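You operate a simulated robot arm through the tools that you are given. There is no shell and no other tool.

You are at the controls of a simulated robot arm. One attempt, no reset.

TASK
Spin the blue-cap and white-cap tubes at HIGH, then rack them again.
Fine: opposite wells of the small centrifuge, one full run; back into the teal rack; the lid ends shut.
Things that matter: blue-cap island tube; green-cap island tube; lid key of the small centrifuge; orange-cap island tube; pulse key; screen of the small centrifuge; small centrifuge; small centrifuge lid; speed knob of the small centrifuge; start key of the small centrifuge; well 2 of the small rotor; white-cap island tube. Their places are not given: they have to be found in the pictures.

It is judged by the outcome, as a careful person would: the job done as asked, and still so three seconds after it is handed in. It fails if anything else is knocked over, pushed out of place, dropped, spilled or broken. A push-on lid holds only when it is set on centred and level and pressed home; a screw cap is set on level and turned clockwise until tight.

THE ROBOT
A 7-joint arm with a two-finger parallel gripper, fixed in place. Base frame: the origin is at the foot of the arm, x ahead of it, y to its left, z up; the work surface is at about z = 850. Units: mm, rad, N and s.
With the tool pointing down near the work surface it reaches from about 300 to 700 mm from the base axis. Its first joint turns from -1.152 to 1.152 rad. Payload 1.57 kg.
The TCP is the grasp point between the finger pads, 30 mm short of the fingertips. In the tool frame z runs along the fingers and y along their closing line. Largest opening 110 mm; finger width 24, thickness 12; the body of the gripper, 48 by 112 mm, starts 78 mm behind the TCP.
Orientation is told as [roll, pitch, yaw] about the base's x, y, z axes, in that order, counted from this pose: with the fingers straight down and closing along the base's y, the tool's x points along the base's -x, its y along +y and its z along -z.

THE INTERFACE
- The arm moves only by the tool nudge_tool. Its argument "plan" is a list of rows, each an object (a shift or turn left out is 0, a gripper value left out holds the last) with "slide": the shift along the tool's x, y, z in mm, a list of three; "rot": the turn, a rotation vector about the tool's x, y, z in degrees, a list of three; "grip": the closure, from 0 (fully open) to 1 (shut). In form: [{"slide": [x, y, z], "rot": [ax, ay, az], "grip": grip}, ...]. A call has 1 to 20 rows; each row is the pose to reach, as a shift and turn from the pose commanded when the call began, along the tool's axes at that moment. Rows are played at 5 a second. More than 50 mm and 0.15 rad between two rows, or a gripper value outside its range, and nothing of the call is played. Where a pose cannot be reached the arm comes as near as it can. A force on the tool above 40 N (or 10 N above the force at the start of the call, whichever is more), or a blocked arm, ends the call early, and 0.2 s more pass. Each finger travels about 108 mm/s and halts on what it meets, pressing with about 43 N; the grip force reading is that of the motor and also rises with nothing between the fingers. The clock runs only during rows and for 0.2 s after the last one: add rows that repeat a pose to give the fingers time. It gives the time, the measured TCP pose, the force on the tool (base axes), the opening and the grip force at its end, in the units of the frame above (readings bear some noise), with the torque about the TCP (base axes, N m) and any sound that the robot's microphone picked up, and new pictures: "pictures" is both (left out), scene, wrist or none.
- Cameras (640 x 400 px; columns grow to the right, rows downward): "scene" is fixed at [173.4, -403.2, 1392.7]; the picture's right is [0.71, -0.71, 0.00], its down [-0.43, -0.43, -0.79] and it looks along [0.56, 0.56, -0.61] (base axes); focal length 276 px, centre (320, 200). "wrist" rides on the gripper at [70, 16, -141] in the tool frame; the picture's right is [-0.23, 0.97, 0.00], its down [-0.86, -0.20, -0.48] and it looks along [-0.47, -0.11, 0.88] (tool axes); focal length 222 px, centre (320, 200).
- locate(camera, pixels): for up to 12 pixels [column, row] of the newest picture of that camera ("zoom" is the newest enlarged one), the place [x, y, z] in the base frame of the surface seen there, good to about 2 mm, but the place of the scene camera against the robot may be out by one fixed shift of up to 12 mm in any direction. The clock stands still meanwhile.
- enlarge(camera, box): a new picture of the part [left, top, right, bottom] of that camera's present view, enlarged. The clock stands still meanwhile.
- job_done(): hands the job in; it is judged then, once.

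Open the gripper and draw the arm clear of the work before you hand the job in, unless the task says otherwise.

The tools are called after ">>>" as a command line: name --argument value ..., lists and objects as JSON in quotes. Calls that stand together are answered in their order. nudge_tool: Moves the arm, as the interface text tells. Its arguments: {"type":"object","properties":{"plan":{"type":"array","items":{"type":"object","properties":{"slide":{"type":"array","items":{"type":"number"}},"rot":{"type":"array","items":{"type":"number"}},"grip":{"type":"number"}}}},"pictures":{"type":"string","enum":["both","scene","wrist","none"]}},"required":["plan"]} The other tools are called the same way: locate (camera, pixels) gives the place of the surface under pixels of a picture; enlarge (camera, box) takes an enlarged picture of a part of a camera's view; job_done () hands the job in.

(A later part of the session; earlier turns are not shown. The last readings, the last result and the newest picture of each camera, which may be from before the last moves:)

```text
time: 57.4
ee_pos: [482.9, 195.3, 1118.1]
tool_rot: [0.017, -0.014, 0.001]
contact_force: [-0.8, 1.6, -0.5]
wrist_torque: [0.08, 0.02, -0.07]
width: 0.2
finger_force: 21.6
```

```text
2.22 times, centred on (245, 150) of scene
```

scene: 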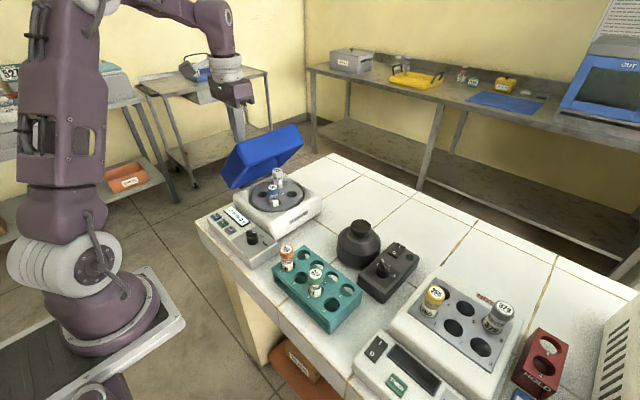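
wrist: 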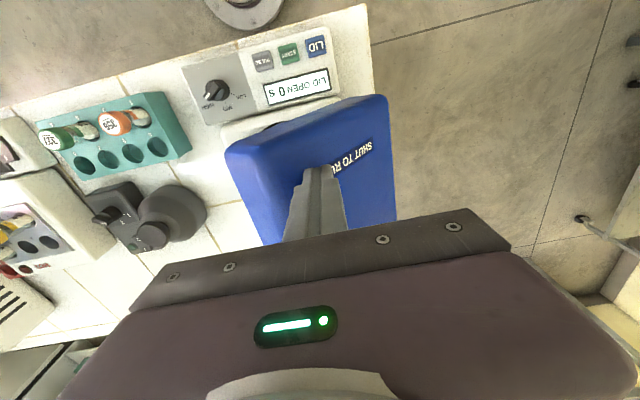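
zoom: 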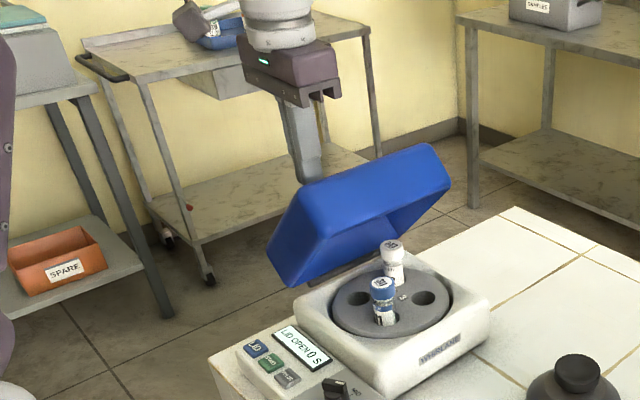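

The lid is about half closed and still resting on contact with the finger. I continue the arc downward.

>>> nudge_tool --plan '[{"slide": [0, -4, 1.5], "grip": 1.0}, {"slide": [0, -8, 3.1], "grip": 1.0}, {"slide": [0, -12, 4.9], "grip": 1.0}, {"slide": [0, -16, 6.7], "grip": 1.0}, {"slide": [0, -20, 8.7], "grip": 1.0}, {"slide": [0, -24, 10.7], "grip": 1.0}, {"slide": [0, -28, 12.9], "grip": 1.0}, {"slide": [0, -32, 15.3], "grip": 1.0}, {"slide": [0, -36, 17.9], "grip": 1.0}, {"slide": [0, -40, 20.5], "grip": 1.0}, {"slide": [0, -44, 23.4], "grip": 1.0}, {"slide": [0, -48, 26.4], "grip": 1.0}, {"slide": [0, -52, 29.6], "grip": 1.0}, {"slide": [0, -55, 32.1], "grip": 1.0}, {"slide": [0, -58, 34.8], "grip": 1.0}, {"slide": [0, -61, 37.5], "grip": 1.0}]'

>>> enlarge --camera "scene" --box '[170, 60, 320, 240]'

```text
time: 60.8
ee_pos: [485.0, 134.4, 1077.8]
tool_rot: [0.018, -0.016, 0.003]
contact_force: [-1.1, -0.4, 2.0]
wrist_torque: [-0.08, 0.06, -0.01]
width: 0.0
finger_force: 21.8
```

scene: 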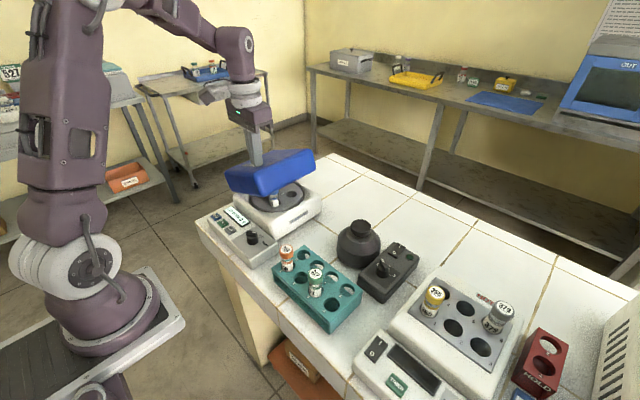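
wrist: 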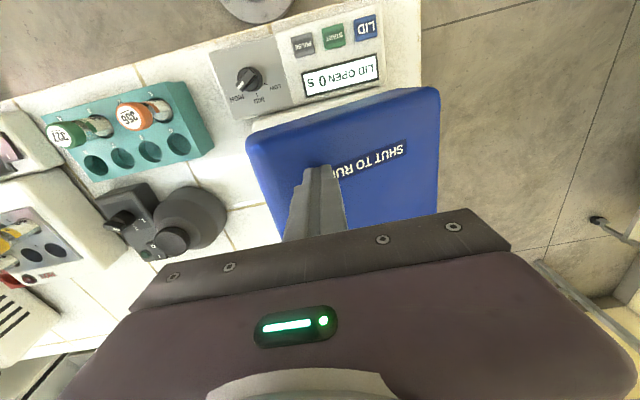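

```text
2.22 times, centred on (245, 150) of scene
```

zoom: 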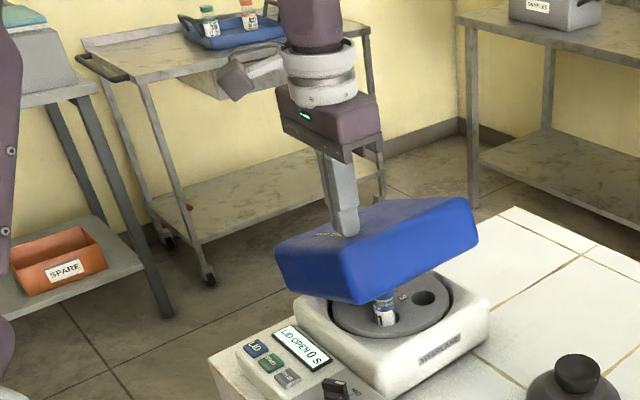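

About 22° remains. I continue down the arc more vertically, stopping shortly before shut.

>>> nudge_tool --plan '[{"slide": [0, -2.2, 2.3], "grip": 1.0}, {"slide": [0, -4.4, 4.5], "grip": 1.0}, {"slide": [0, -6.4, 6.7], "grip": 1.0}, {"slide": [0, -8.4, 9], "grip": 1.0}, {"slide": [0, -10.4, 11.4], "grip": 1.0}, {"slide": [0, -12.4, 13.8], "grip": 1.0}, {"slide": [0, -14.4, 16.4], "grip": 1.0}, {"slide": [0, -16.4, 19], "grip": 1.0}, {"slide": [0, -18.4, 21.8], "grip": 1.0}, {"slide": [0, -20.4, 24.6], "grip": 1.0}, {"slide": [0, -22.4, 27.7], "grip": 1.0}, {"slide": [0, -24.4, 30.8], "grip": 1.0}, {"slide": [0, -26.4, 34.3], "grip": 1.0}, {"slide": [0, -28.4, 37.8], "grip": 1.0}]'

>>> enlarge --camera "scene" --box '[170, 80, 340, 260]'

```text
time: 63.8
ee_pos: [485.6, 105.8, 1039.6]
tool_rot: [0.016, -0.012, 0.005]
contact_force: [0.0, -1.3, 0.3]
wrist_torque: [-0.03, 0.02, 0.0]
width: 0.0
finger_force: 21.8
```

scene: 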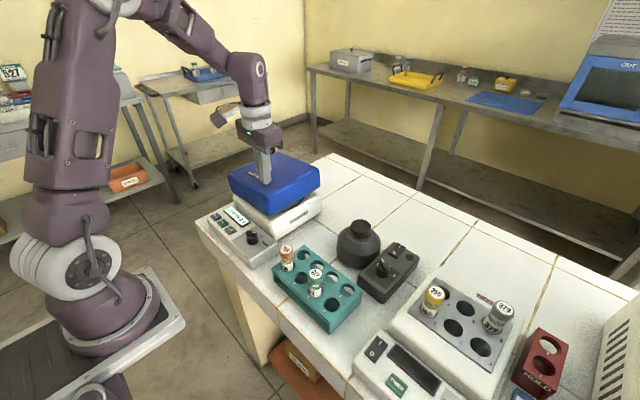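
wrist: 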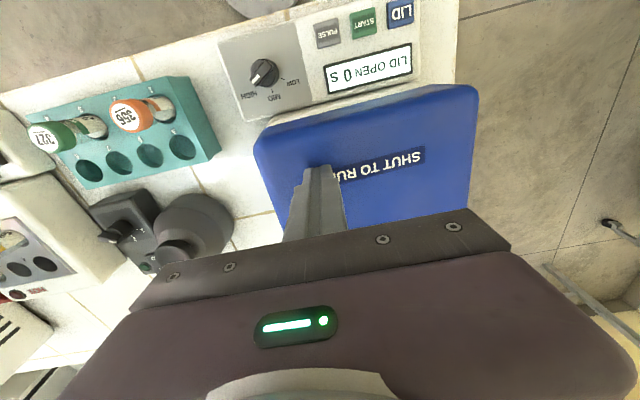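

```text
2.22 times, centred on (255, 170) of scene
```

zoom: 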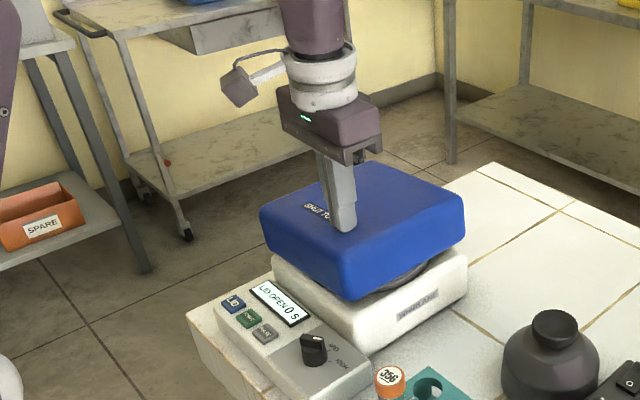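

The lid is within a few degrees of shut; the screen still says LID OPEN. I press straight down in 1.5 mm steps.

>>> nudge_tool --plan '[{"slide": [0, -1, 2], "grip": 1.0}, {"slide": [0, -2, 4], "grip": 1.0}, {"slide": [0, -2, 6], "grip": 1.0}, {"slide": [0, -2, 8], "grip": 1.0}, {"slide": [0, -2, 9.5], "grip": 1.0}, {"slide": [0, -2, 11], "grip": 1.0}, {"slide": [0, -2, 12.5], "grip": 1.0}, {"slide": [0, -2, 14], "grip": 1.0}]'

>>> enlarge --camera "scene" --box '[190, 140, 340, 260]'

```text
time: 65.6
ee_pos: [486.4, 103.6, 1026.6]
tool_rot: [0.016, -0.015, 0.004]
contact_force: [0.4, -0.5, 0.3]
wrist_torque: [-0.01, 0.01, -0.01]
width: 0.0
finger_force: 21.5
```

scene: 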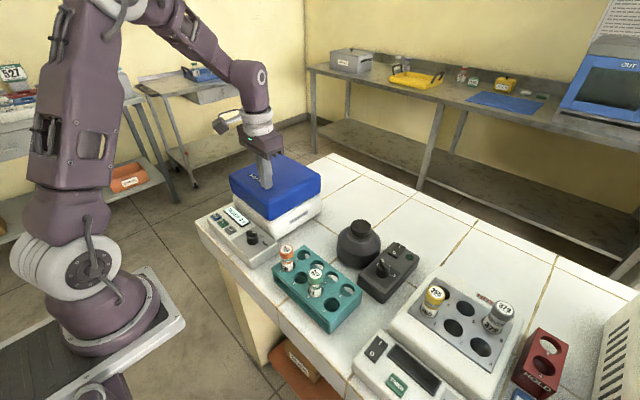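
wrist: 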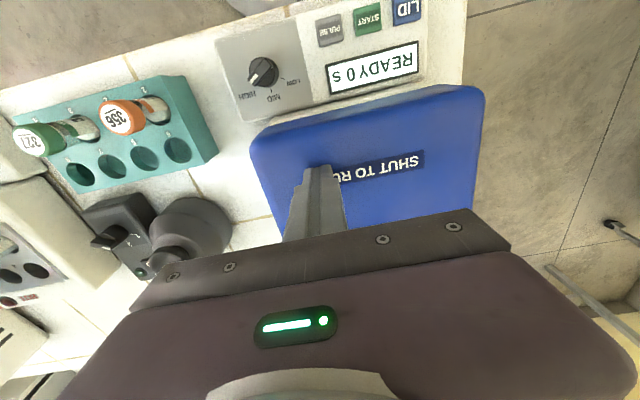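

```text
3.33 times, centred on (265, 200) of scene
```

zoom: 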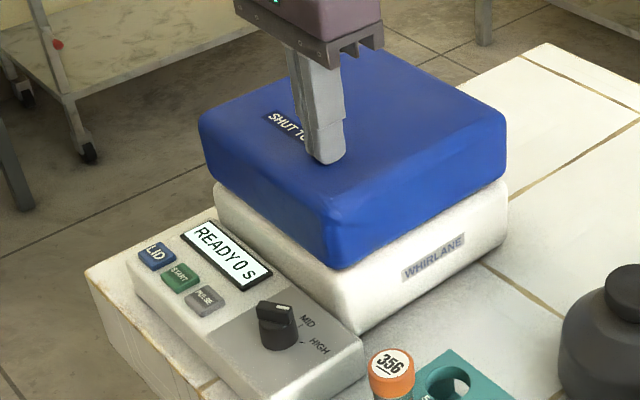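

The screen now reads READY 0 S with the lid shut. I rise, straighten the slight tool tilt, and go above the START key (378,177).

>>> nudge_tool --plan '[{"slide": [0, 0, -25], "rot": [0.3, 0.3, 0], "grip": 1.0}, {"slide": [10, 5, -55], "rot": [0.95, 0.83, 0.17], "grip": 1.0}, {"slide": [45, 28, -55], "rot": [0.95, 0.83, 0.17], "grip": 1.0}, {"slide": [80, 52, -55], "rot": [0.95, 0.83, 0.17], "grip": 1.0}, {"slide": [108.8, 73.4, -55], "rot": [0.95, 0.83, 0.17], "grip": 1.0}, {"slide": [108.8, 73.4, -20], "rot": [0.95, 0.83, 0.17], "grip": 1.0}, {"slide": [108.8, 73.4, 15], "rot": [0.95, 0.83, 0.17], "grip": 1.0}, {"slide": [108.8, 73.4, 50], "rot": [0.95, 0.83, 0.17], "grip": 1.0}, {"slide": [108.8, 73.4, 50], "rot": [0.95, 0.83, 0.17], "grip": 1.0}]'

>>> enlarge --camera "wrist" --box '[240, 90, 400, 220]'

```text
time: 67.6
ee_pos: [374.7, 180.3, 979.4]
tool_rot: [-0.001, 0.0, 0.0]
contact_force: [-0.4, 0.5, -0.1]
wrist_torque: [-0.04, -0.02, -0.04]
width: 0.0
finger_force: 21.0
```

scene: 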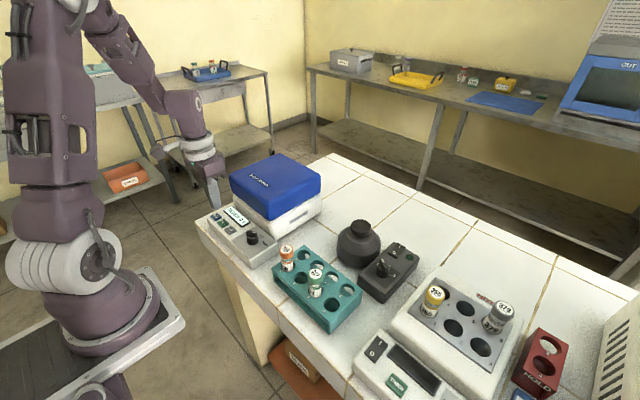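
wrist: 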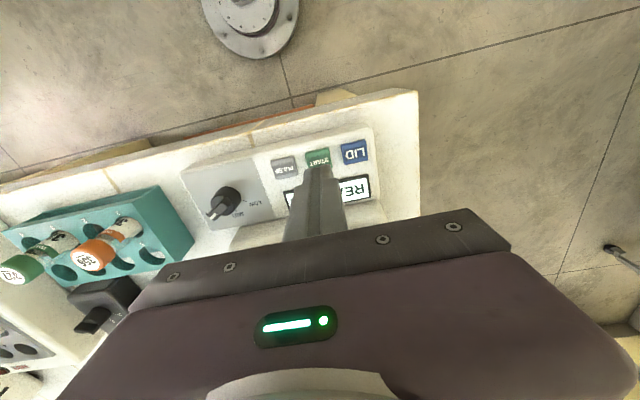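

```text
3.08 times, centred on (320, 155) of wrist
```

zoom: 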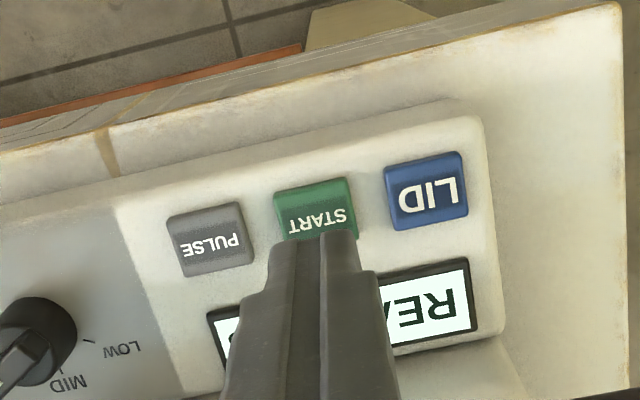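

The START key is right below the TCP (predicted pixel (320.6,157.8), key centre ≈(318.7,158.5)). I locate it to confirm.

>>> locate --camera "zoom" --pixels '[[282, 200], [345, 190], [312, 205], [315, 190], [285, 228], [350, 222], [210, 235], [425, 190]]'

```text
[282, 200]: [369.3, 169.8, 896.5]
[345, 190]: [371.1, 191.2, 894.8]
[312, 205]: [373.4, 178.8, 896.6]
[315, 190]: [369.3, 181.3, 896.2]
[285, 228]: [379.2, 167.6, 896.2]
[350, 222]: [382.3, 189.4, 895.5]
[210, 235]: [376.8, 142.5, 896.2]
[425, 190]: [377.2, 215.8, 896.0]
```

START centre is (377,179). I press it in small steps.

>>> nudge_tool --plan '[{"slide": [-1, -0.8, 25], "grip": 1.0}, {"slide": [-1, -0.8, 42], "grip": 1.0}, {"slide": [-1, -0.8, 47], "grip": 1.0}, {"slide": [-1, -0.8, 49], "grip": 1.0}, {"slide": [-1, -0.8, 50.5], "grip": 1.0}, {"slide": [-1, -0.8, 52], "grip": 1.0}, {"slide": [-1, -0.8, 53], "grip": 1.0}, {"slide": [-1, -0.8, 54], "grip": 1.0}, {"slide": [-1, -0.8, 55], "grip": 1.0}]'

>>> enlarge --camera "scene" --box '[190, 170, 290, 260]'

```text
time: 69.6
ee_pos: [378.3, 177.8, 921.2]
tool_rot: [-0.002, -0.002, 0.001]
contact_force: [3.5, -0.8, 7.4]
wrist_torque: [0.01, -0.09, 0.0]
width: 0.1
finger_force: 21.7
heard: click
```

scene: 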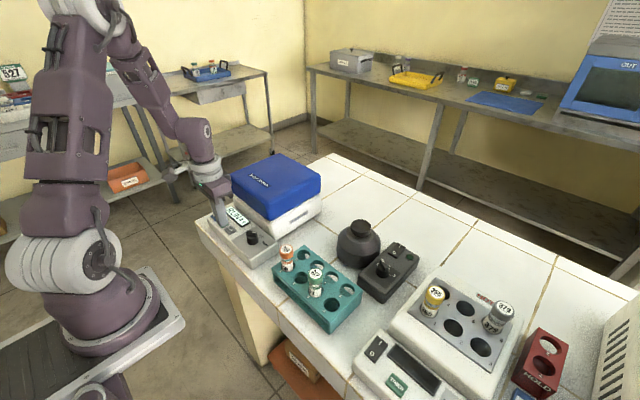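
wrist: 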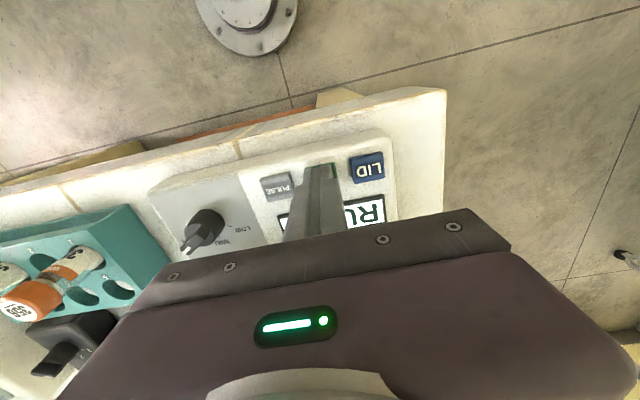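

```text
4.44 times, centred on (240, 215) of scene
```

zoom: 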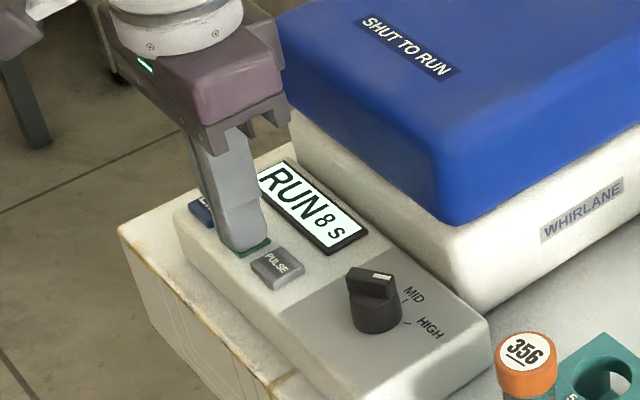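

A click, and the screen shows RUN 8 S. I lift off and wait.

>>> nudge_tool --plan '[{"slide": [0, 0, -8], "grip": 1.0}, {"slide": [0, 0, -40], "grip": 1.0}, {"slide": [0, 0, -80], "grip": 1.0}, {"slide": [0, 0, -80], "grip": 1.0}, {"slide": [0, 0, -80], "grip": 1.0}, {"slide": [0, 0, -80], "grip": 1.0}, {"slide": [0, 0, -80], "grip": 1.0}, {"slide": [0, 0, -80], "grip": 1.0}, {"slide": [0, 0, -80], "grip": 1.0}, {"slide": [0, 0, -80], "grip": 1.0}, {"slide": [0, 0, -80], "grip": 1.0}, {"slide": [0, 0, -80], "grip": 1.0}, {"slide": [0, 0, -80], "grip": 1.0}, {"slide": [0, 0, -80], "grip": 1.0}, {"slide": [0, 0, -80], "grip": 1.0}]' --pictures "wrist"

>>> enlarge --camera "scene" --box '[190, 170, 290, 260]'

```text
time: 72.8
ee_pos: [378.7, 176.0, 1000.4]
tool_rot: [-0.001, -0.001, 0.0]
contact_force: [-0.4, -0.4, -0.1]
wrist_torque: [0.01, 0.02, 0.01]
width: 0.0
finger_force: 21.4
```

wrist: 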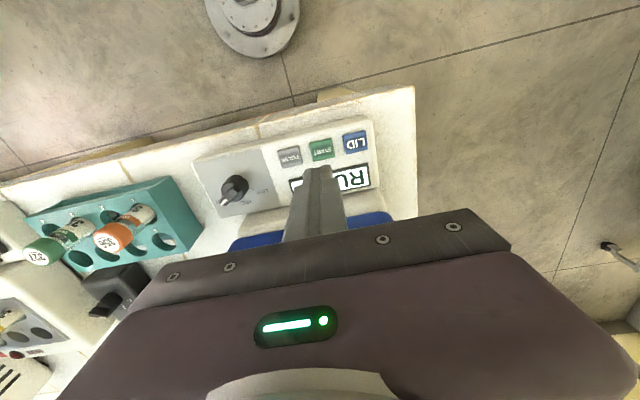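

```text
4.44 times, centred on (240, 215) of scene
```

zoom: 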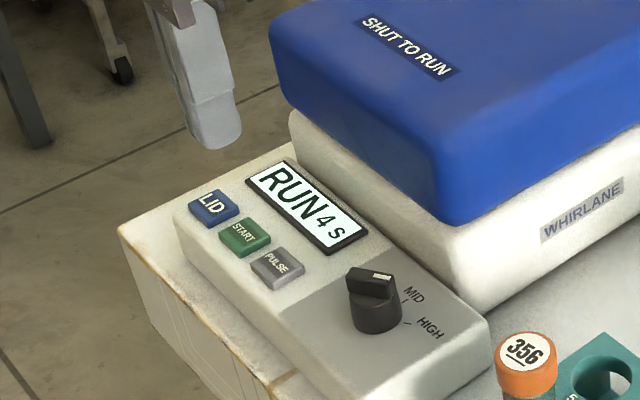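

The screen counts down (RUN 4 S). I keep still and wait longer, with margin for spin-down.

>>> nudge_tool --plan '[{"slide": [0, 0, 0]}, {"slide": [0, 0, 0]}, {"slide": [0, 0, 0]}, {"slide": [0, 0, 0]}, {"slide": [0, 0, 0]}, {"slide": [0, 0, 0]}, {"slide": [0, 0, 0]}, {"slide": [0, 0, 0]}, {"slide": [0, 0, 0]}, {"slide": [0, 0, 0]}, {"slide": [0, 0, 0]}, {"slide": [0, 0, 0]}, {"slide": [0, 0, 0]}, {"slide": [0, 0, 0]}, {"slide": [0, 0, 0]}, {"slide": [0, 0, 0]}, {"slide": [0, 0, 0]}, {"slide": [0, 0, 0]}, {"slide": [0, 0, 0]}, {"slide": [0, 0, 0]}]' --pictures "scene"

>>> enlarge --camera "scene" --box '[190, 170, 290, 260]'

```text
time: 77.0
ee_pos: [379.1, 177.4, 1000.6]
tool_rot: [-0.002, 0.0, -0.002]
contact_force: [-0.2, -0.1, 0.2]
wrist_torque: [0.03, -0.01, 0.0]
width: 0.0
finger_force: 21.1
```

scene: 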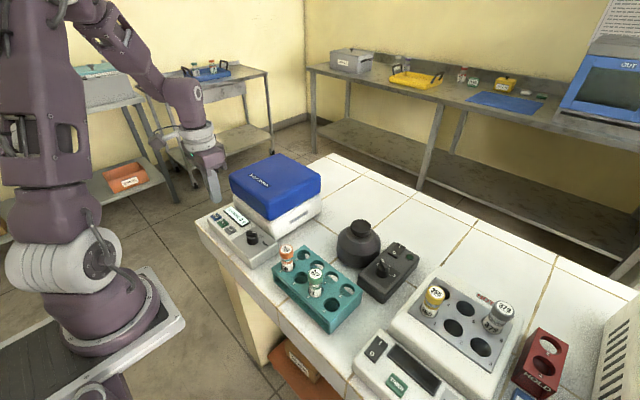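

```text
4.44 times, centred on (240, 215) of scene
```

zoom: 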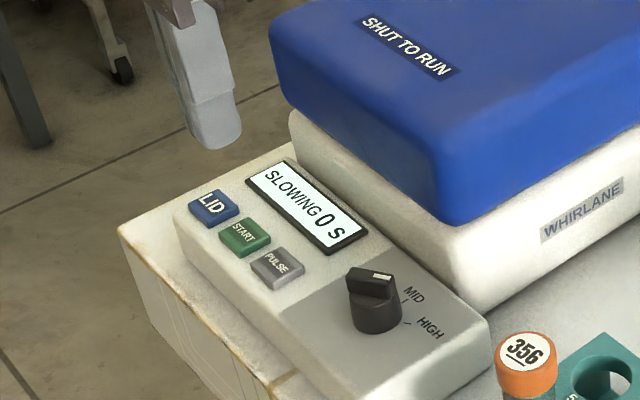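

The screen shows SLOWING. I wait for the rotor to stop entirely.

>>> nudge_tool --plan '[{"slide": [0, 0, 0]}, {"slide": [0, 0, 0]}, {"slide": [0, 0, 0]}, {"slide": [0, 0, 0]}, {"slide": [0, 0, 0]}, {"slide": [0, 0, 0]}, {"slide": [0, 0, 0]}, {"slide": [0, 0, 0]}, {"slide": [0, 0, 0]}, {"slide": [0, 0, 0]}, {"slide": [0, 0, 0]}, {"slide": [0, 0, 0]}, {"slide": [0, 0, 0]}, {"slide": [0, 0, 0]}, {"slide": [0, 0, 0]}, {"slide": [0, 0, 0]}, {"slide": [0, 0, 0]}, {"slide": [0, 0, 0]}, {"slide": [0, 0, 0]}, {"slide": [0, 0, 0]}]' --pictures "scene"

>>> enlarge --camera "scene" --box '[190, 170, 290, 260]'

```text
time: 81.2
ee_pos: [379.0, 176.4, 999.7]
tool_rot: [-0.002, -0.001, -0.001]
contact_force: [-0.7, 0.1, -1.1]
wrist_torque: [-0.02, 0.01, 0.04]
width: 0.0
finger_force: 20.8
```

scene: 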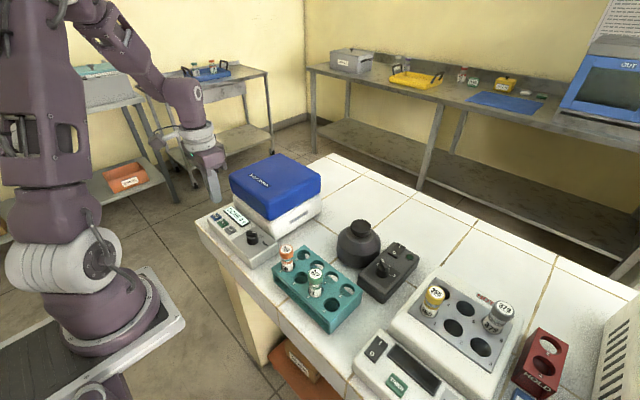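

```text
4.44 times, centred on (240, 215) of scene
```

zoom: 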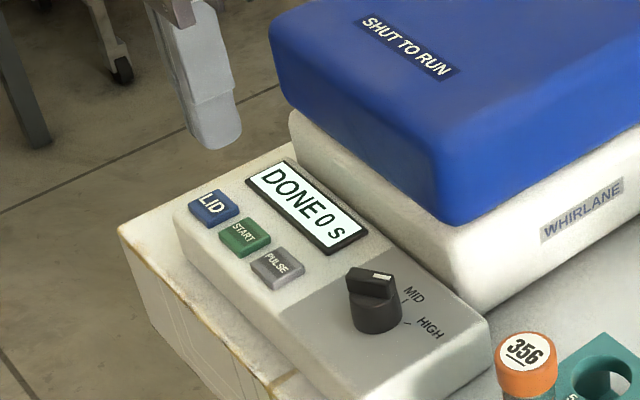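

The screen reads DONE 0 S. I move over the LID key (377,216) and press it.

>>> nudge_tool --plan '[{"slide": [0.5, 19, 0], "grip": 1.0}, {"slide": [0.5, 38, 0], "grip": 1.0}, {"slide": [0.5, 38, 35], "grip": 1.0}, {"slide": [0.5, 38, 62], "grip": 1.0}, {"slide": [0.5, 38, 70], "grip": 1.0}, {"slide": [0.5, 38, 73], "grip": 1.0}, {"slide": [0.5, 38, 75], "grip": 1.0}, {"slide": [0.5, 38, 77], "grip": 1.0}, {"slide": [0.5, 38, 78], "grip": 1.0}, {"slide": [0.5, 38, 79], "grip": 1.0}, {"slide": [0.5, 38, 80], "grip": 1.0}]'

>>> enlarge --camera "scene" --box '[180, 130, 330, 260]'

```text
time: 83.6
ee_pos: [377.7, 215.0, 919.9]
tool_rot: [0.0, -0.001, 0.001]
contact_force: [1.4, 1.3, 9.8]
wrist_torque: [0.05, -0.06, -0.05]
width: 0.0
finger_force: 21.3
heard: click
```

scene: 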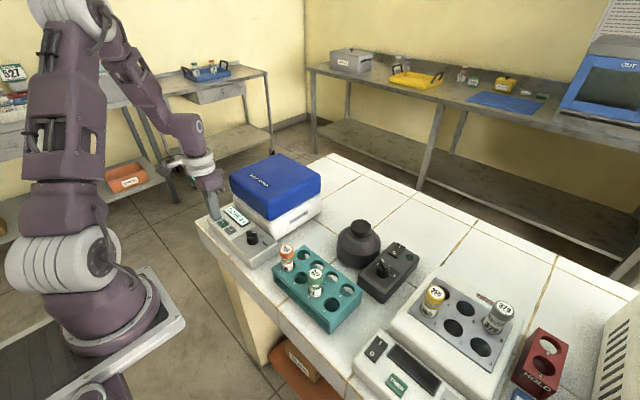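
wrist: 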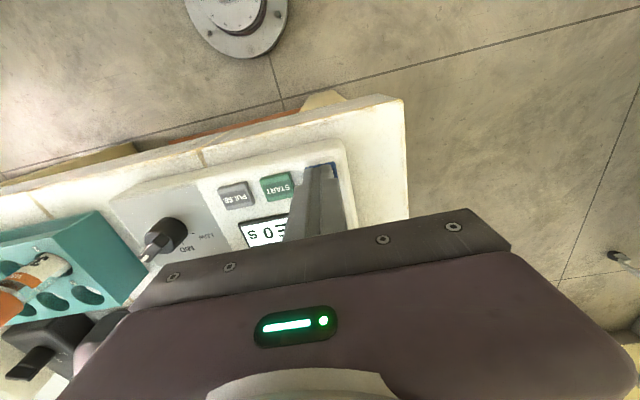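

```text
3.08 times, centred on (255, 195) of scene
```

zoom: 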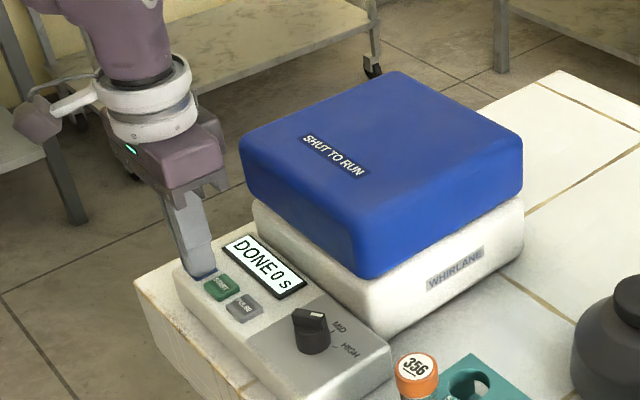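

The LID key clicked. I lift off and look whether the lid has been released or moved.

>>> nudge_tool --plan '[{"slide": [0, 0, -8], "grip": 1.0}, {"slide": [0, 0, -40], "grip": 1.0}, {"slide": [0, 0, -80], "grip": 1.0}, {"slide": [0, 0, -80], "grip": 1.0}, {"slide": [0, 0, -80], "grip": 1.0}, {"slide": [0, 0, -80], "grip": 1.0}]'

>>> enlarge --camera "scene" --box '[180, 130, 330, 260]'

```text
time: 85.0
ee_pos: [377.1, 213.4, 1000.4]
tool_rot: [-0.002, 0.0, 0.0]
contact_force: [0.2, -0.5, -0.8]
wrist_torque: [-0.01, 0.0, -0.01]
width: 0.0
finger_force: 21.8
```

scene: 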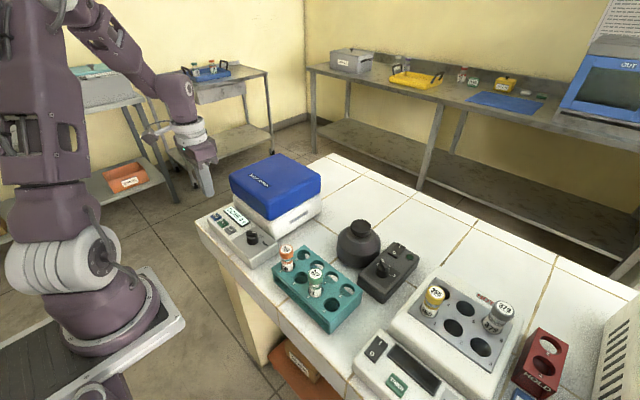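
wrist: 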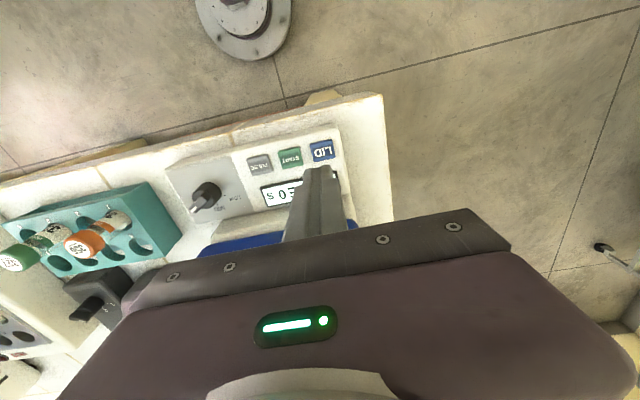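

```text
3.08 times, centred on (255, 195) of scene
```

zoom: 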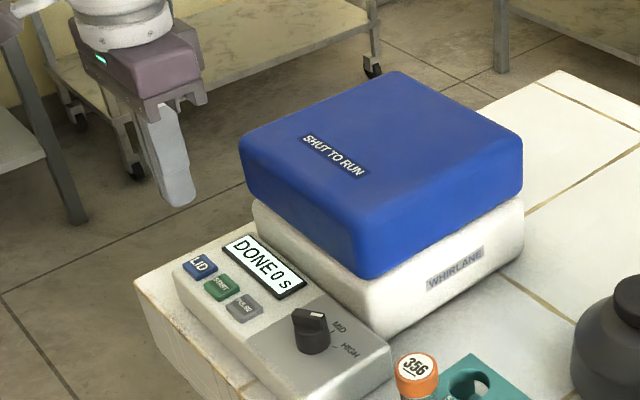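

The lid still looks shut but should be released. I measure the lid's front lower edge and the housing below it, to plan lifting by its front edge.

>>> locate --camera "zoom" --pixels '[[440, 225], [440, 232], [440, 240], [440, 262], [440, 200], [440, 180], [480, 200], [480, 212], [400, 250], [400, 260], [300, 220], [300, 240]]'

>>> enlarge --camera "scene" --box '[255, 180, 335, 235]'

```text
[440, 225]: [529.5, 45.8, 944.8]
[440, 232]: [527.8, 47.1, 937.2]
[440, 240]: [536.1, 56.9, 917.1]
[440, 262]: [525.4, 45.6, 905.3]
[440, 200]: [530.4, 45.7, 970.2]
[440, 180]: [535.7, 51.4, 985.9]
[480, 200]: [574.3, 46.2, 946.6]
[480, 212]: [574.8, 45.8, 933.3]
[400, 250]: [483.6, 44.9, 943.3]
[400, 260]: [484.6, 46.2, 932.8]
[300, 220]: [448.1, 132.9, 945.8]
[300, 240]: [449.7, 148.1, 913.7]
```

```text
7.27 times, centred on (295, 208) of scene
```

zoom: 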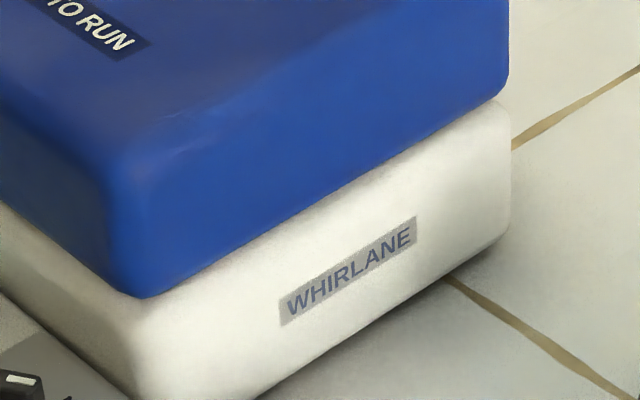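

Lid and housing are flush at the front (y≈54), with only a rounded groove between them at z≈920–935. I'll tilt the fingers 45° (pointing +y and down) so the tip can hook under the lid's front edge; first I go to a free spot in front of it at (500,-40,1080) and tilt.

>>> nudge_tool --plan '[{"slide": [0, 0, -40], "grip": 1.0}, {"slide": [0, -10, -80], "grip": 1.0}, {"slide": [-20, -45, -80], "grip": 1.0}, {"slide": [-40, -85, -80], "grip": 1.0}, {"slide": [-60, -125, -80], "grip": 1.0}, {"slide": [-80, -165, -80], "grip": 1.0}, {"slide": [-100, -205, -80], "grip": 1.0}, {"slide": [-115, -240, -80], "grip": 1.0}, {"slide": [-122, -255, -80], "grip": 1.0}, {"slide": [-122, -255, -80], "rot": [-7.5, 0, 0], "grip": 1.0}, {"slide": [-122, -255, -80], "rot": [-15, 0, 0], "grip": 1.0}, {"slide": [-122, -255, -80], "rot": [-22.5, 0, 0], "grip": 1.0}, {"slide": [-122, -255, -80], "rot": [-30, 0, 0], "grip": 1.0}, {"slide": [-122, -255, -80], "rot": [-37.5, 0, 0], "grip": 1.0}, {"slide": [-122, -255, -80], "rot": [-45, 0, 0], "grip": 1.0}, {"slide": [-122, -255, -80], "rot": [-45, 0, 0], "grip": 1.0}]'

```text
time: 86.3
ee_pos: [434.9, 88.2, 1074.7]
tool_rot: [0.005, 0.035, 0.007]
contact_force: [-7.8, 1.5, 2.9]
wrist_torque: [0.05, 0.12, 0.11]
width: 0.0
finger_force: 20.8
stopped in row 6: the force on the tool passed its limit at 84 N (the readings are from after the stop); the commanded pose is now the measured one
```

scene: 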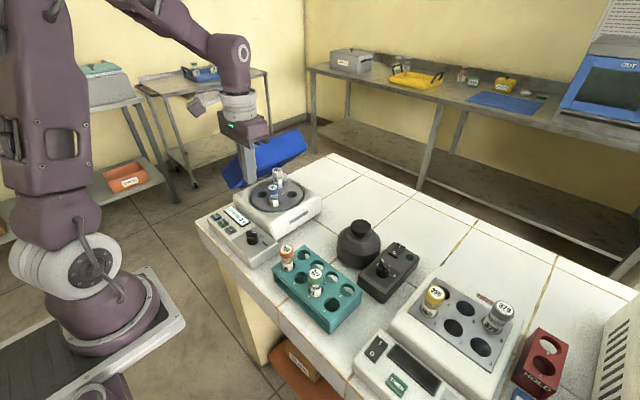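
wrist: 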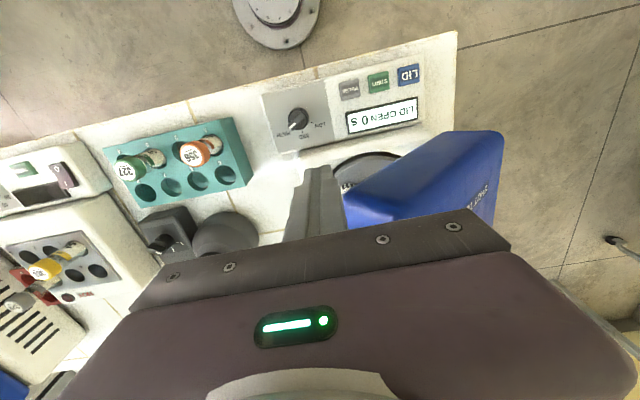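

The lid is opening by itself after the key press, and my finger met its side; the screen says LID OPEN. I back straight off in -x at once and let it finish opening.

>>> nudge_tool --plan '[{"slide": [25, 0, 0], "grip": 1.0}, {"slide": [50, 0, -5], "grip": 1.0}, {"slide": [50, 0, -5], "grip": 1.0}, {"slide": [50, 0, -5], "grip": 1.0}, {"slide": [50, 0, -5], "grip": 1.0}, {"slide": [50, 0, -5], "grip": 1.0}]'

>>> enlarge --camera "scene" --box '[190, 90, 350, 270]'

```text
time: 87.7
ee_pos: [387.0, 87.5, 1082.1]
tool_rot: [0.006, 0.033, 0.008]
contact_force: [-0.1, -0.8, -0.1]
wrist_torque: [0.01, 0.02, -0.01]
width: 0.1
finger_force: 21.4
```

scene: 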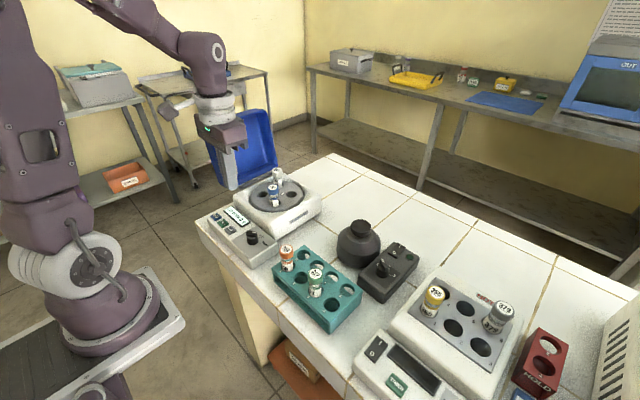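
wrist: 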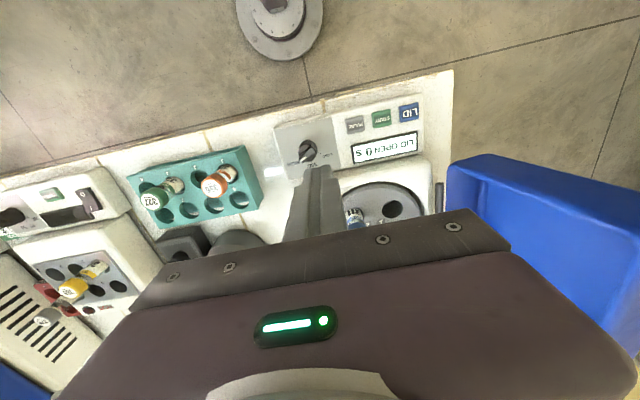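

```text
2.22 times, centred on (270, 180) of scene
```

zoom: 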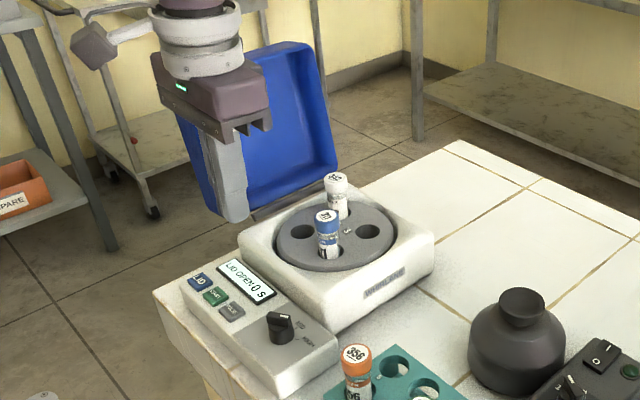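

The lid has opened fully by itself; both tubes stand in the rotor and nothing else moved. I straighten the tool and go above the rotor for a fresh measurement.

>>> nudge_tool --plan '[{"slide": [0, 0, -15], "rot": [0.34, -1.89, 0.46], "grip": 0.8}, {"slide": [-40, 10, -20], "rot": [0.34, -1.89, 0.46], "grip": 0.56}, {"slide": [-80, 22, -20], "rot": [0.34, -1.89, 0.46], "grip": 0.56}, {"slide": [-120, 35, -20], "rot": [0.34, -1.89, 0.46], "grip": 0.56}, {"slide": [-160, 48, -20], "rot": [0.34, -1.89, 0.46], "grip": 0.56}, {"slide": [-183, 55, -20], "rot": [0.34, -1.89, 0.46], "grip": 0.56}, {"slide": [-183, 55, -20], "rot": [0.34, -1.89, 0.46], "grip": 0.56}, {"slide": [-183, 55, -20], "rot": [0.34, -1.89, 0.46], "grip": 0.56}]'

>>> enlarge --camera "wrist" --box '[230, 50, 410, 190]'

```text
time: 89.5
ee_pos: [568.5, 145.3, 1097.4]
tool_rot: [-0.001, -0.001, -0.002]
contact_force: [0.4, -0.6, -0.3]
wrist_torque: [-0.03, 0.03, 0.0]
width: 48.6
finger_force: 0.0
```

scene: 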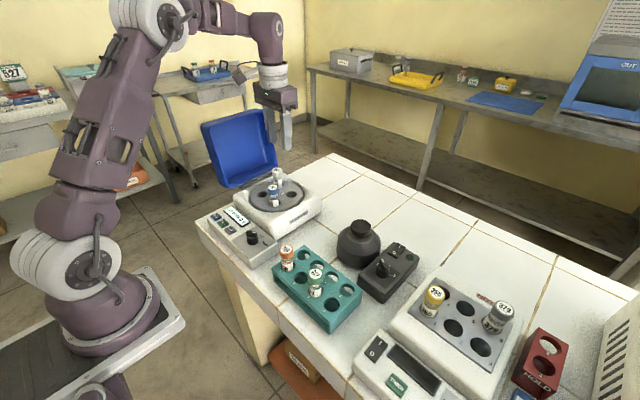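
wrist: 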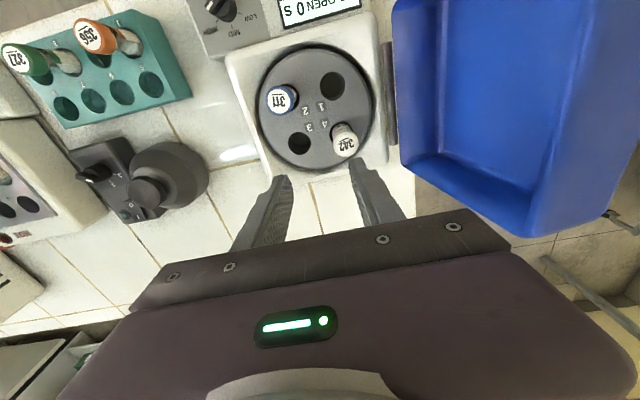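

```text
2.86 times, centred on (320, 120) of wrist
```

zoom: 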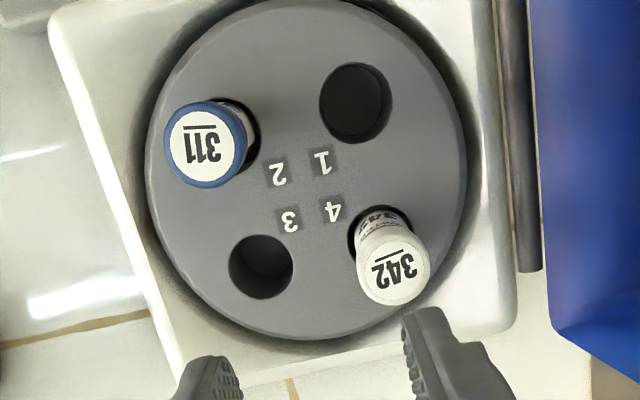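

Rotor stopped at practically the same angle with tubes in 2 and 4. I measure both caps.

>>> locate --camera "zoom" --pixels '[[205, 146], [168, 146], [243, 146], [205, 110], [205, 182], [394, 273], [358, 273], [430, 273], [394, 243], [394, 302], [355, 102], [262, 266]]'

>>> locate --camera "wrist" --pixels '[[110, 55], [150, 85], [122, 92], [93, 100], [66, 108], [93, 36], [20, 60], [40, 20], [70, 130]]'

```text
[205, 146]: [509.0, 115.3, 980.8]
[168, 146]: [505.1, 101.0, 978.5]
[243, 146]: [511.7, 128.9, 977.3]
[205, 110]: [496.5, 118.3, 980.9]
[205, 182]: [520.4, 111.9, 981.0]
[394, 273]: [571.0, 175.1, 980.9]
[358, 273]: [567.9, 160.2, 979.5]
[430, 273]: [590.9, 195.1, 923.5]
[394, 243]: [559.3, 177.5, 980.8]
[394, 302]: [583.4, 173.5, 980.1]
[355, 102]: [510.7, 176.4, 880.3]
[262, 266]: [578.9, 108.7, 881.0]
```

```text
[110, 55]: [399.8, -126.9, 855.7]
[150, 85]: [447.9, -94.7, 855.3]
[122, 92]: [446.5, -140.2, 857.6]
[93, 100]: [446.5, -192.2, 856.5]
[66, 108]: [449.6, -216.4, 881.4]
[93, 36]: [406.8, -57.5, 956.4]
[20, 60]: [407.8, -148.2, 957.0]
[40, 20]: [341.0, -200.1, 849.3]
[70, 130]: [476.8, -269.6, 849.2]
```

White cap is at (571,175,981), blue at (509,115,981). I position above the white cap at z≈1035 and check alignment.

>>> nudge_tool --plan '[{"slide": [-1.5, 15, 10], "grip": 0.56}, {"slide": [-2.7, 30, 30], "grip": 0.56}, {"slide": [-2.7, 30, 62], "grip": 0.56}, {"slide": [-2.7, 30, 62], "grip": 0.56}, {"slide": [-2.7, 30, 62], "grip": 0.56}]'

>>> enlarge --camera "wrist" --box '[240, 110, 400, 210]'

```text
time: 90.7
ee_pos: [570.4, 175.6, 1034.6]
tool_rot: [0.001, 0.0, 0.001]
contact_force: [0.0, 0.3, -0.4]
wrist_torque: [0.0, 0.0, 0.02]
width: 48.3
finger_force: 0.0
```

scene: 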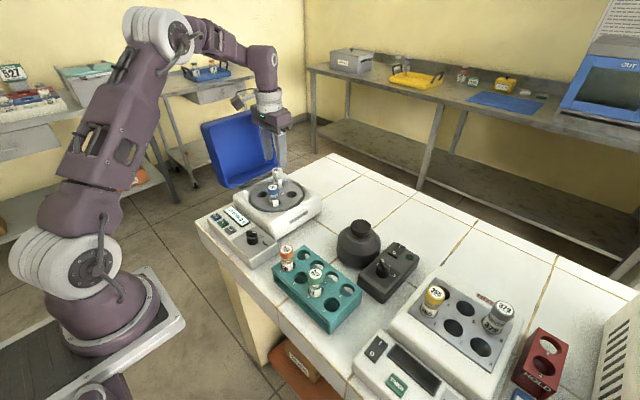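
wrist: 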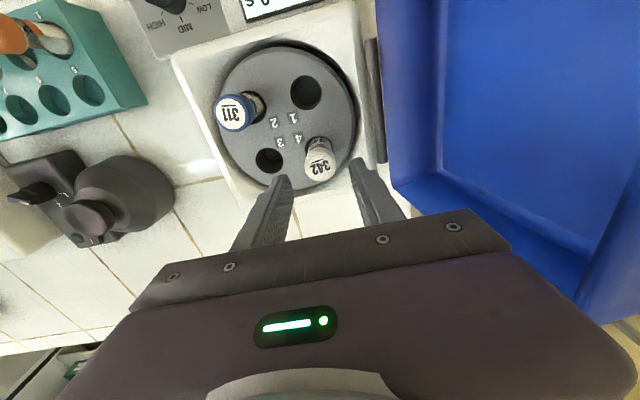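

```text
4.00 times, centred on (320, 160) of wrist
```

zoom: 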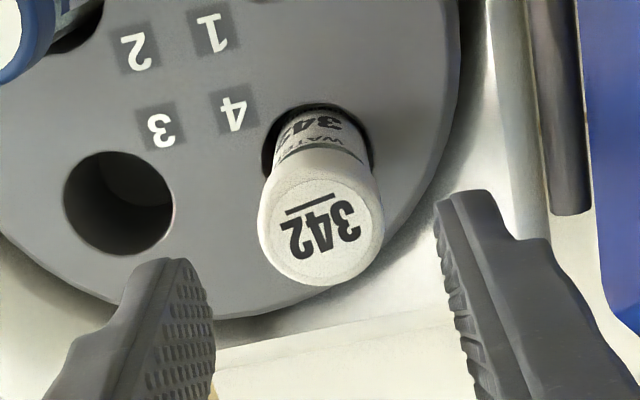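

The white cap is at (320.5,167), exactly under the TCP (expected (320.6,167.5)). I descend 70 mm and grip it.

>>> nudge_tool --plan '[{"slide": [0, 0, 25], "grip": 0.56}, {"slide": [0, 0, 48], "grip": 0.56}, {"slide": [0, 0, 63], "grip": 0.56}, {"slide": [0, 0, 70], "grip": 0.56}, {"slide": [0, 0, 70], "grip": 0.65}, {"slide": [0, 0, 70], "grip": 0.8}, {"slide": [0, 0, 70], "grip": 0.9}, {"slide": [0, 0, 70], "grip": 0.9}]'

```text
time: 92.5
ee_pos: [571.7, 175.1, 963.5]
tool_rot: [-0.001, 0.002, -0.001]
contact_force: [0.1, 0.3, -0.3]
wrist_torque: [-0.01, 0.0, 0.01]
width: 28.5
finger_force: 39.0
```

scene: 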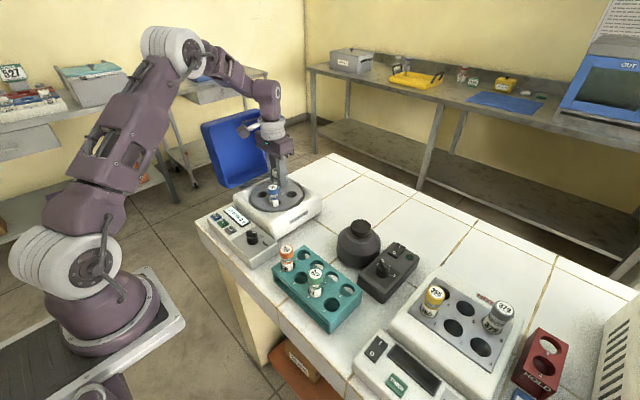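
wrist: 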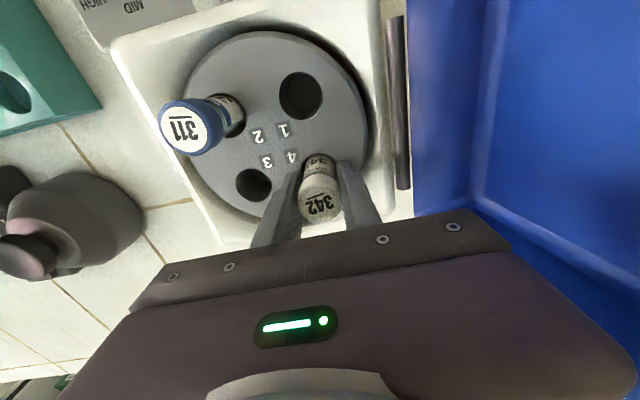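

Gripped (28.5 mm). I lift clear and carry it to above rack hole 6 (453,-107.4).

>>> nudge_tool --plan '[{"slide": [0, 0, -10], "grip": 0.9}, {"slide": [0, 0, -35], "grip": 0.9}, {"slide": [0, 0, -65], "grip": 0.9}, {"slide": [0, 0, -95], "grip": 0.9}, {"slide": [0, 0, -125], "grip": 0.9}, {"slide": [10, -24, -130], "grip": 0.9}, {"slide": [25, -60, -130], "grip": 0.9}, {"slide": [40, -96, -130], "grip": 0.9}, {"slide": [55, -132, -130], "grip": 0.9}, {"slide": [70, -168, -130], "grip": 0.9}, {"slide": [85, -204, -130], "grip": 0.9}, {"slide": [100, -240, -130], "grip": 0.9}, {"slide": [113, -270, -130], "grip": 0.9}, {"slide": [118.2, -282.7, -130], "grip": 0.9}, {"slide": [118.2, -282.7, -100], "grip": 0.9}, {"slide": [118.2, -282.7, -70], "grip": 0.9}, {"slide": [118.2, -282.7, -45], "grip": 0.9}, {"slide": [118.2, -282.7, -45], "grip": 0.9}]'

>>> enlarge --camera "wrist" --box '[220, 60, 420, 230]'

>>> enlarge --camera "scene" --box '[250, 180, 390, 340]'

```text
time: 96.3
ee_pos: [454.9, -107.4, 1008.4]
tool_rot: [0.0, 0.0, 0.0]
contact_force: [-0.1, -0.2, -0.3]
wrist_torque: [0.01, -0.02, 0.01]
width: 28.4
finger_force: 38.6
```

scene: 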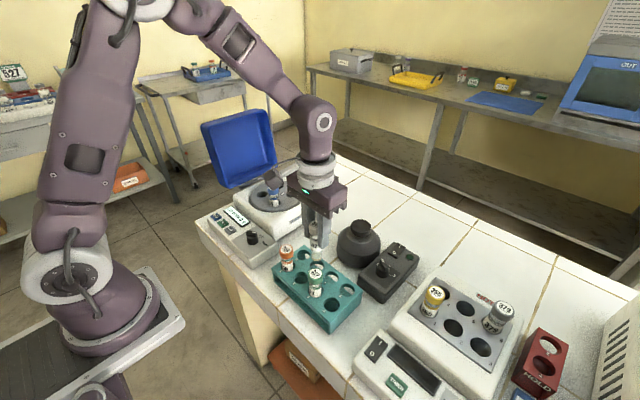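
wrist: 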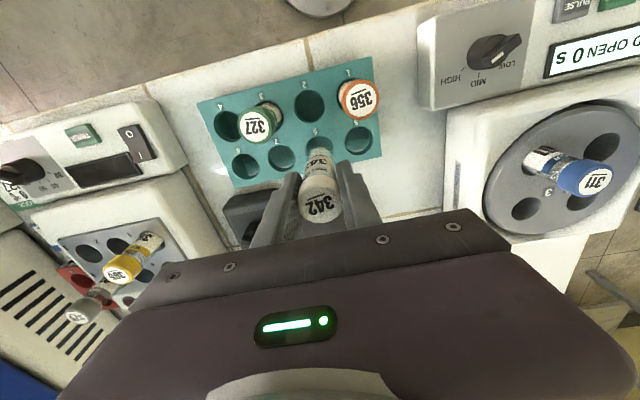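

```text
2.35 times, centred on (320, 145) of wrist
```

zoom: 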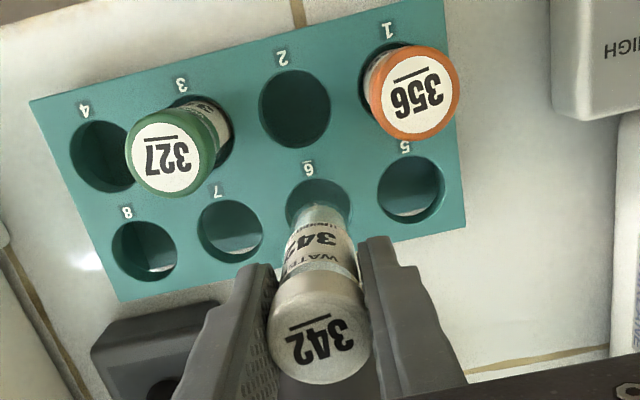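

```text
2.50 times, centred on (320, 260) of scene
```

zoom: 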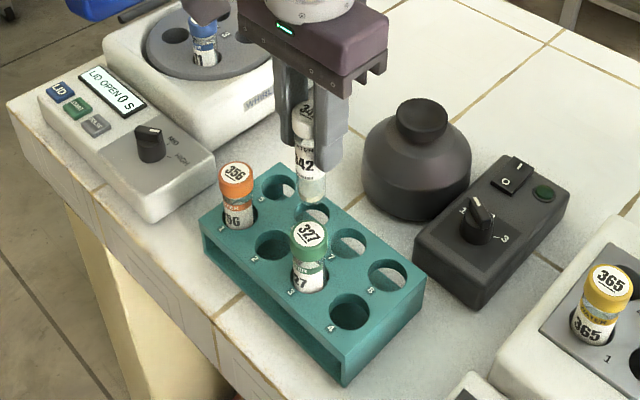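

I check the tube against hole 6 by measuring rims of holes 5, 6, 7 and the tube's front.

>>> locate --camera "wrist" --pixels '[[342.5, 140.5], [374, 140.5], [358.3, 125], [358.3, 156.5], [266, 158.5], [297.5, 158.5], [281.7, 143.5], [281.7, 173.5], [303.5, 148], [335, 147], [319, 134.5]]'

>>> locate --camera "wrist" --pixels '[[319.5, 152], [320, 160], [320, 170], [320, 178], [320, 203], [300.5, 200], [341, 200]]'

```text
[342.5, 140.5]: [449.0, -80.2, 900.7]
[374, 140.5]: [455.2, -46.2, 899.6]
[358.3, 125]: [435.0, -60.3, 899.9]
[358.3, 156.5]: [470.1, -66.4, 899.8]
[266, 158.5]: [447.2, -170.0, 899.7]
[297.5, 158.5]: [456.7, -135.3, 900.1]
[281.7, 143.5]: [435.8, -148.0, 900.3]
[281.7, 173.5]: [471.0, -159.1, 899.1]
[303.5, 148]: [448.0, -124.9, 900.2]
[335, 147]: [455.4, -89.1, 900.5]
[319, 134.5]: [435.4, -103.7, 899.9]
```

```text
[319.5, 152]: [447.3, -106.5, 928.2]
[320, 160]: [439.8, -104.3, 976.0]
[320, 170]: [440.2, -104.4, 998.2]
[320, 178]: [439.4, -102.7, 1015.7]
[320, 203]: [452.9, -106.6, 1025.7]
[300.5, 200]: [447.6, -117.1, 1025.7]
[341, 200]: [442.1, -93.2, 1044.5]
```

Tube centre ≈(453.5,-107.4) against hole 6 at (452.6,-107.7): about 1 mm off. I correct and lower it into the rack.

>>> nudge_tool --plan '[{"slide": [0.7, -0.2, 8], "grip": 0.9}, {"slide": [0.7, -0.2, 16], "grip": 0.9}, {"slide": [0.7, -0.2, 24], "grip": 0.9}, {"slide": [0.7, -0.2, 32], "grip": 0.9}, {"slide": [0.7, -0.2, 40], "grip": 0.9}, {"slide": [0.7, -0.2, 48], "grip": 0.9}, {"slide": [0.7, -0.2, 55], "grip": 0.9}, {"slide": [0.7, -0.2, 61], "grip": 0.9}, {"slide": [0.7, -0.2, 65], "grip": 0.9}, {"slide": [0.7, -0.2, 67], "grip": 0.9}, {"slide": [0.7, -0.2, 67], "grip": 0.9}]'

```text
time: 98.7
ee_pos: [452.1, -109.4, 942.0]
tool_rot: [0.0, 0.001, 0.001]
contact_force: [0.0, -0.3, -3.2]
wrist_torque: [0.02, 0.0, -0.02]
width: 28.7
finger_force: 38.4
```

scene: 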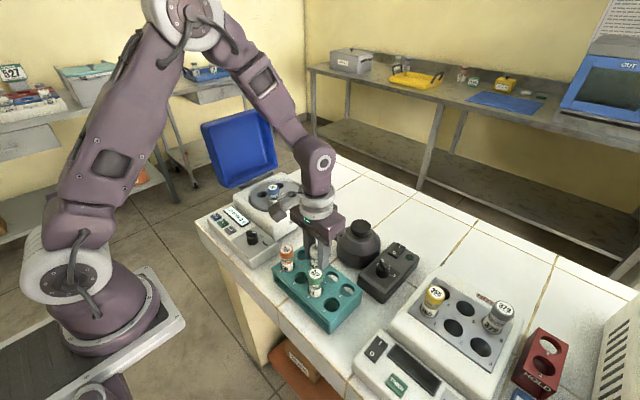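
wrist: 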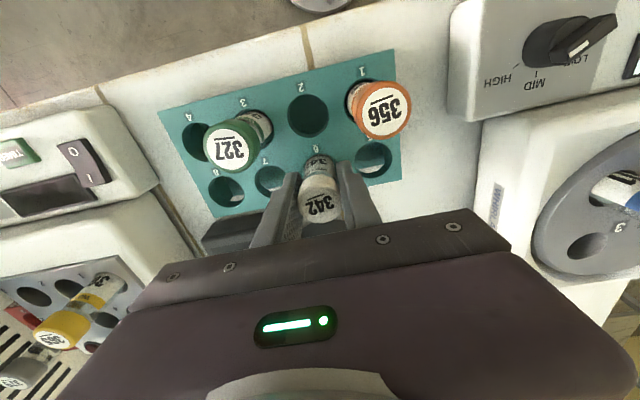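

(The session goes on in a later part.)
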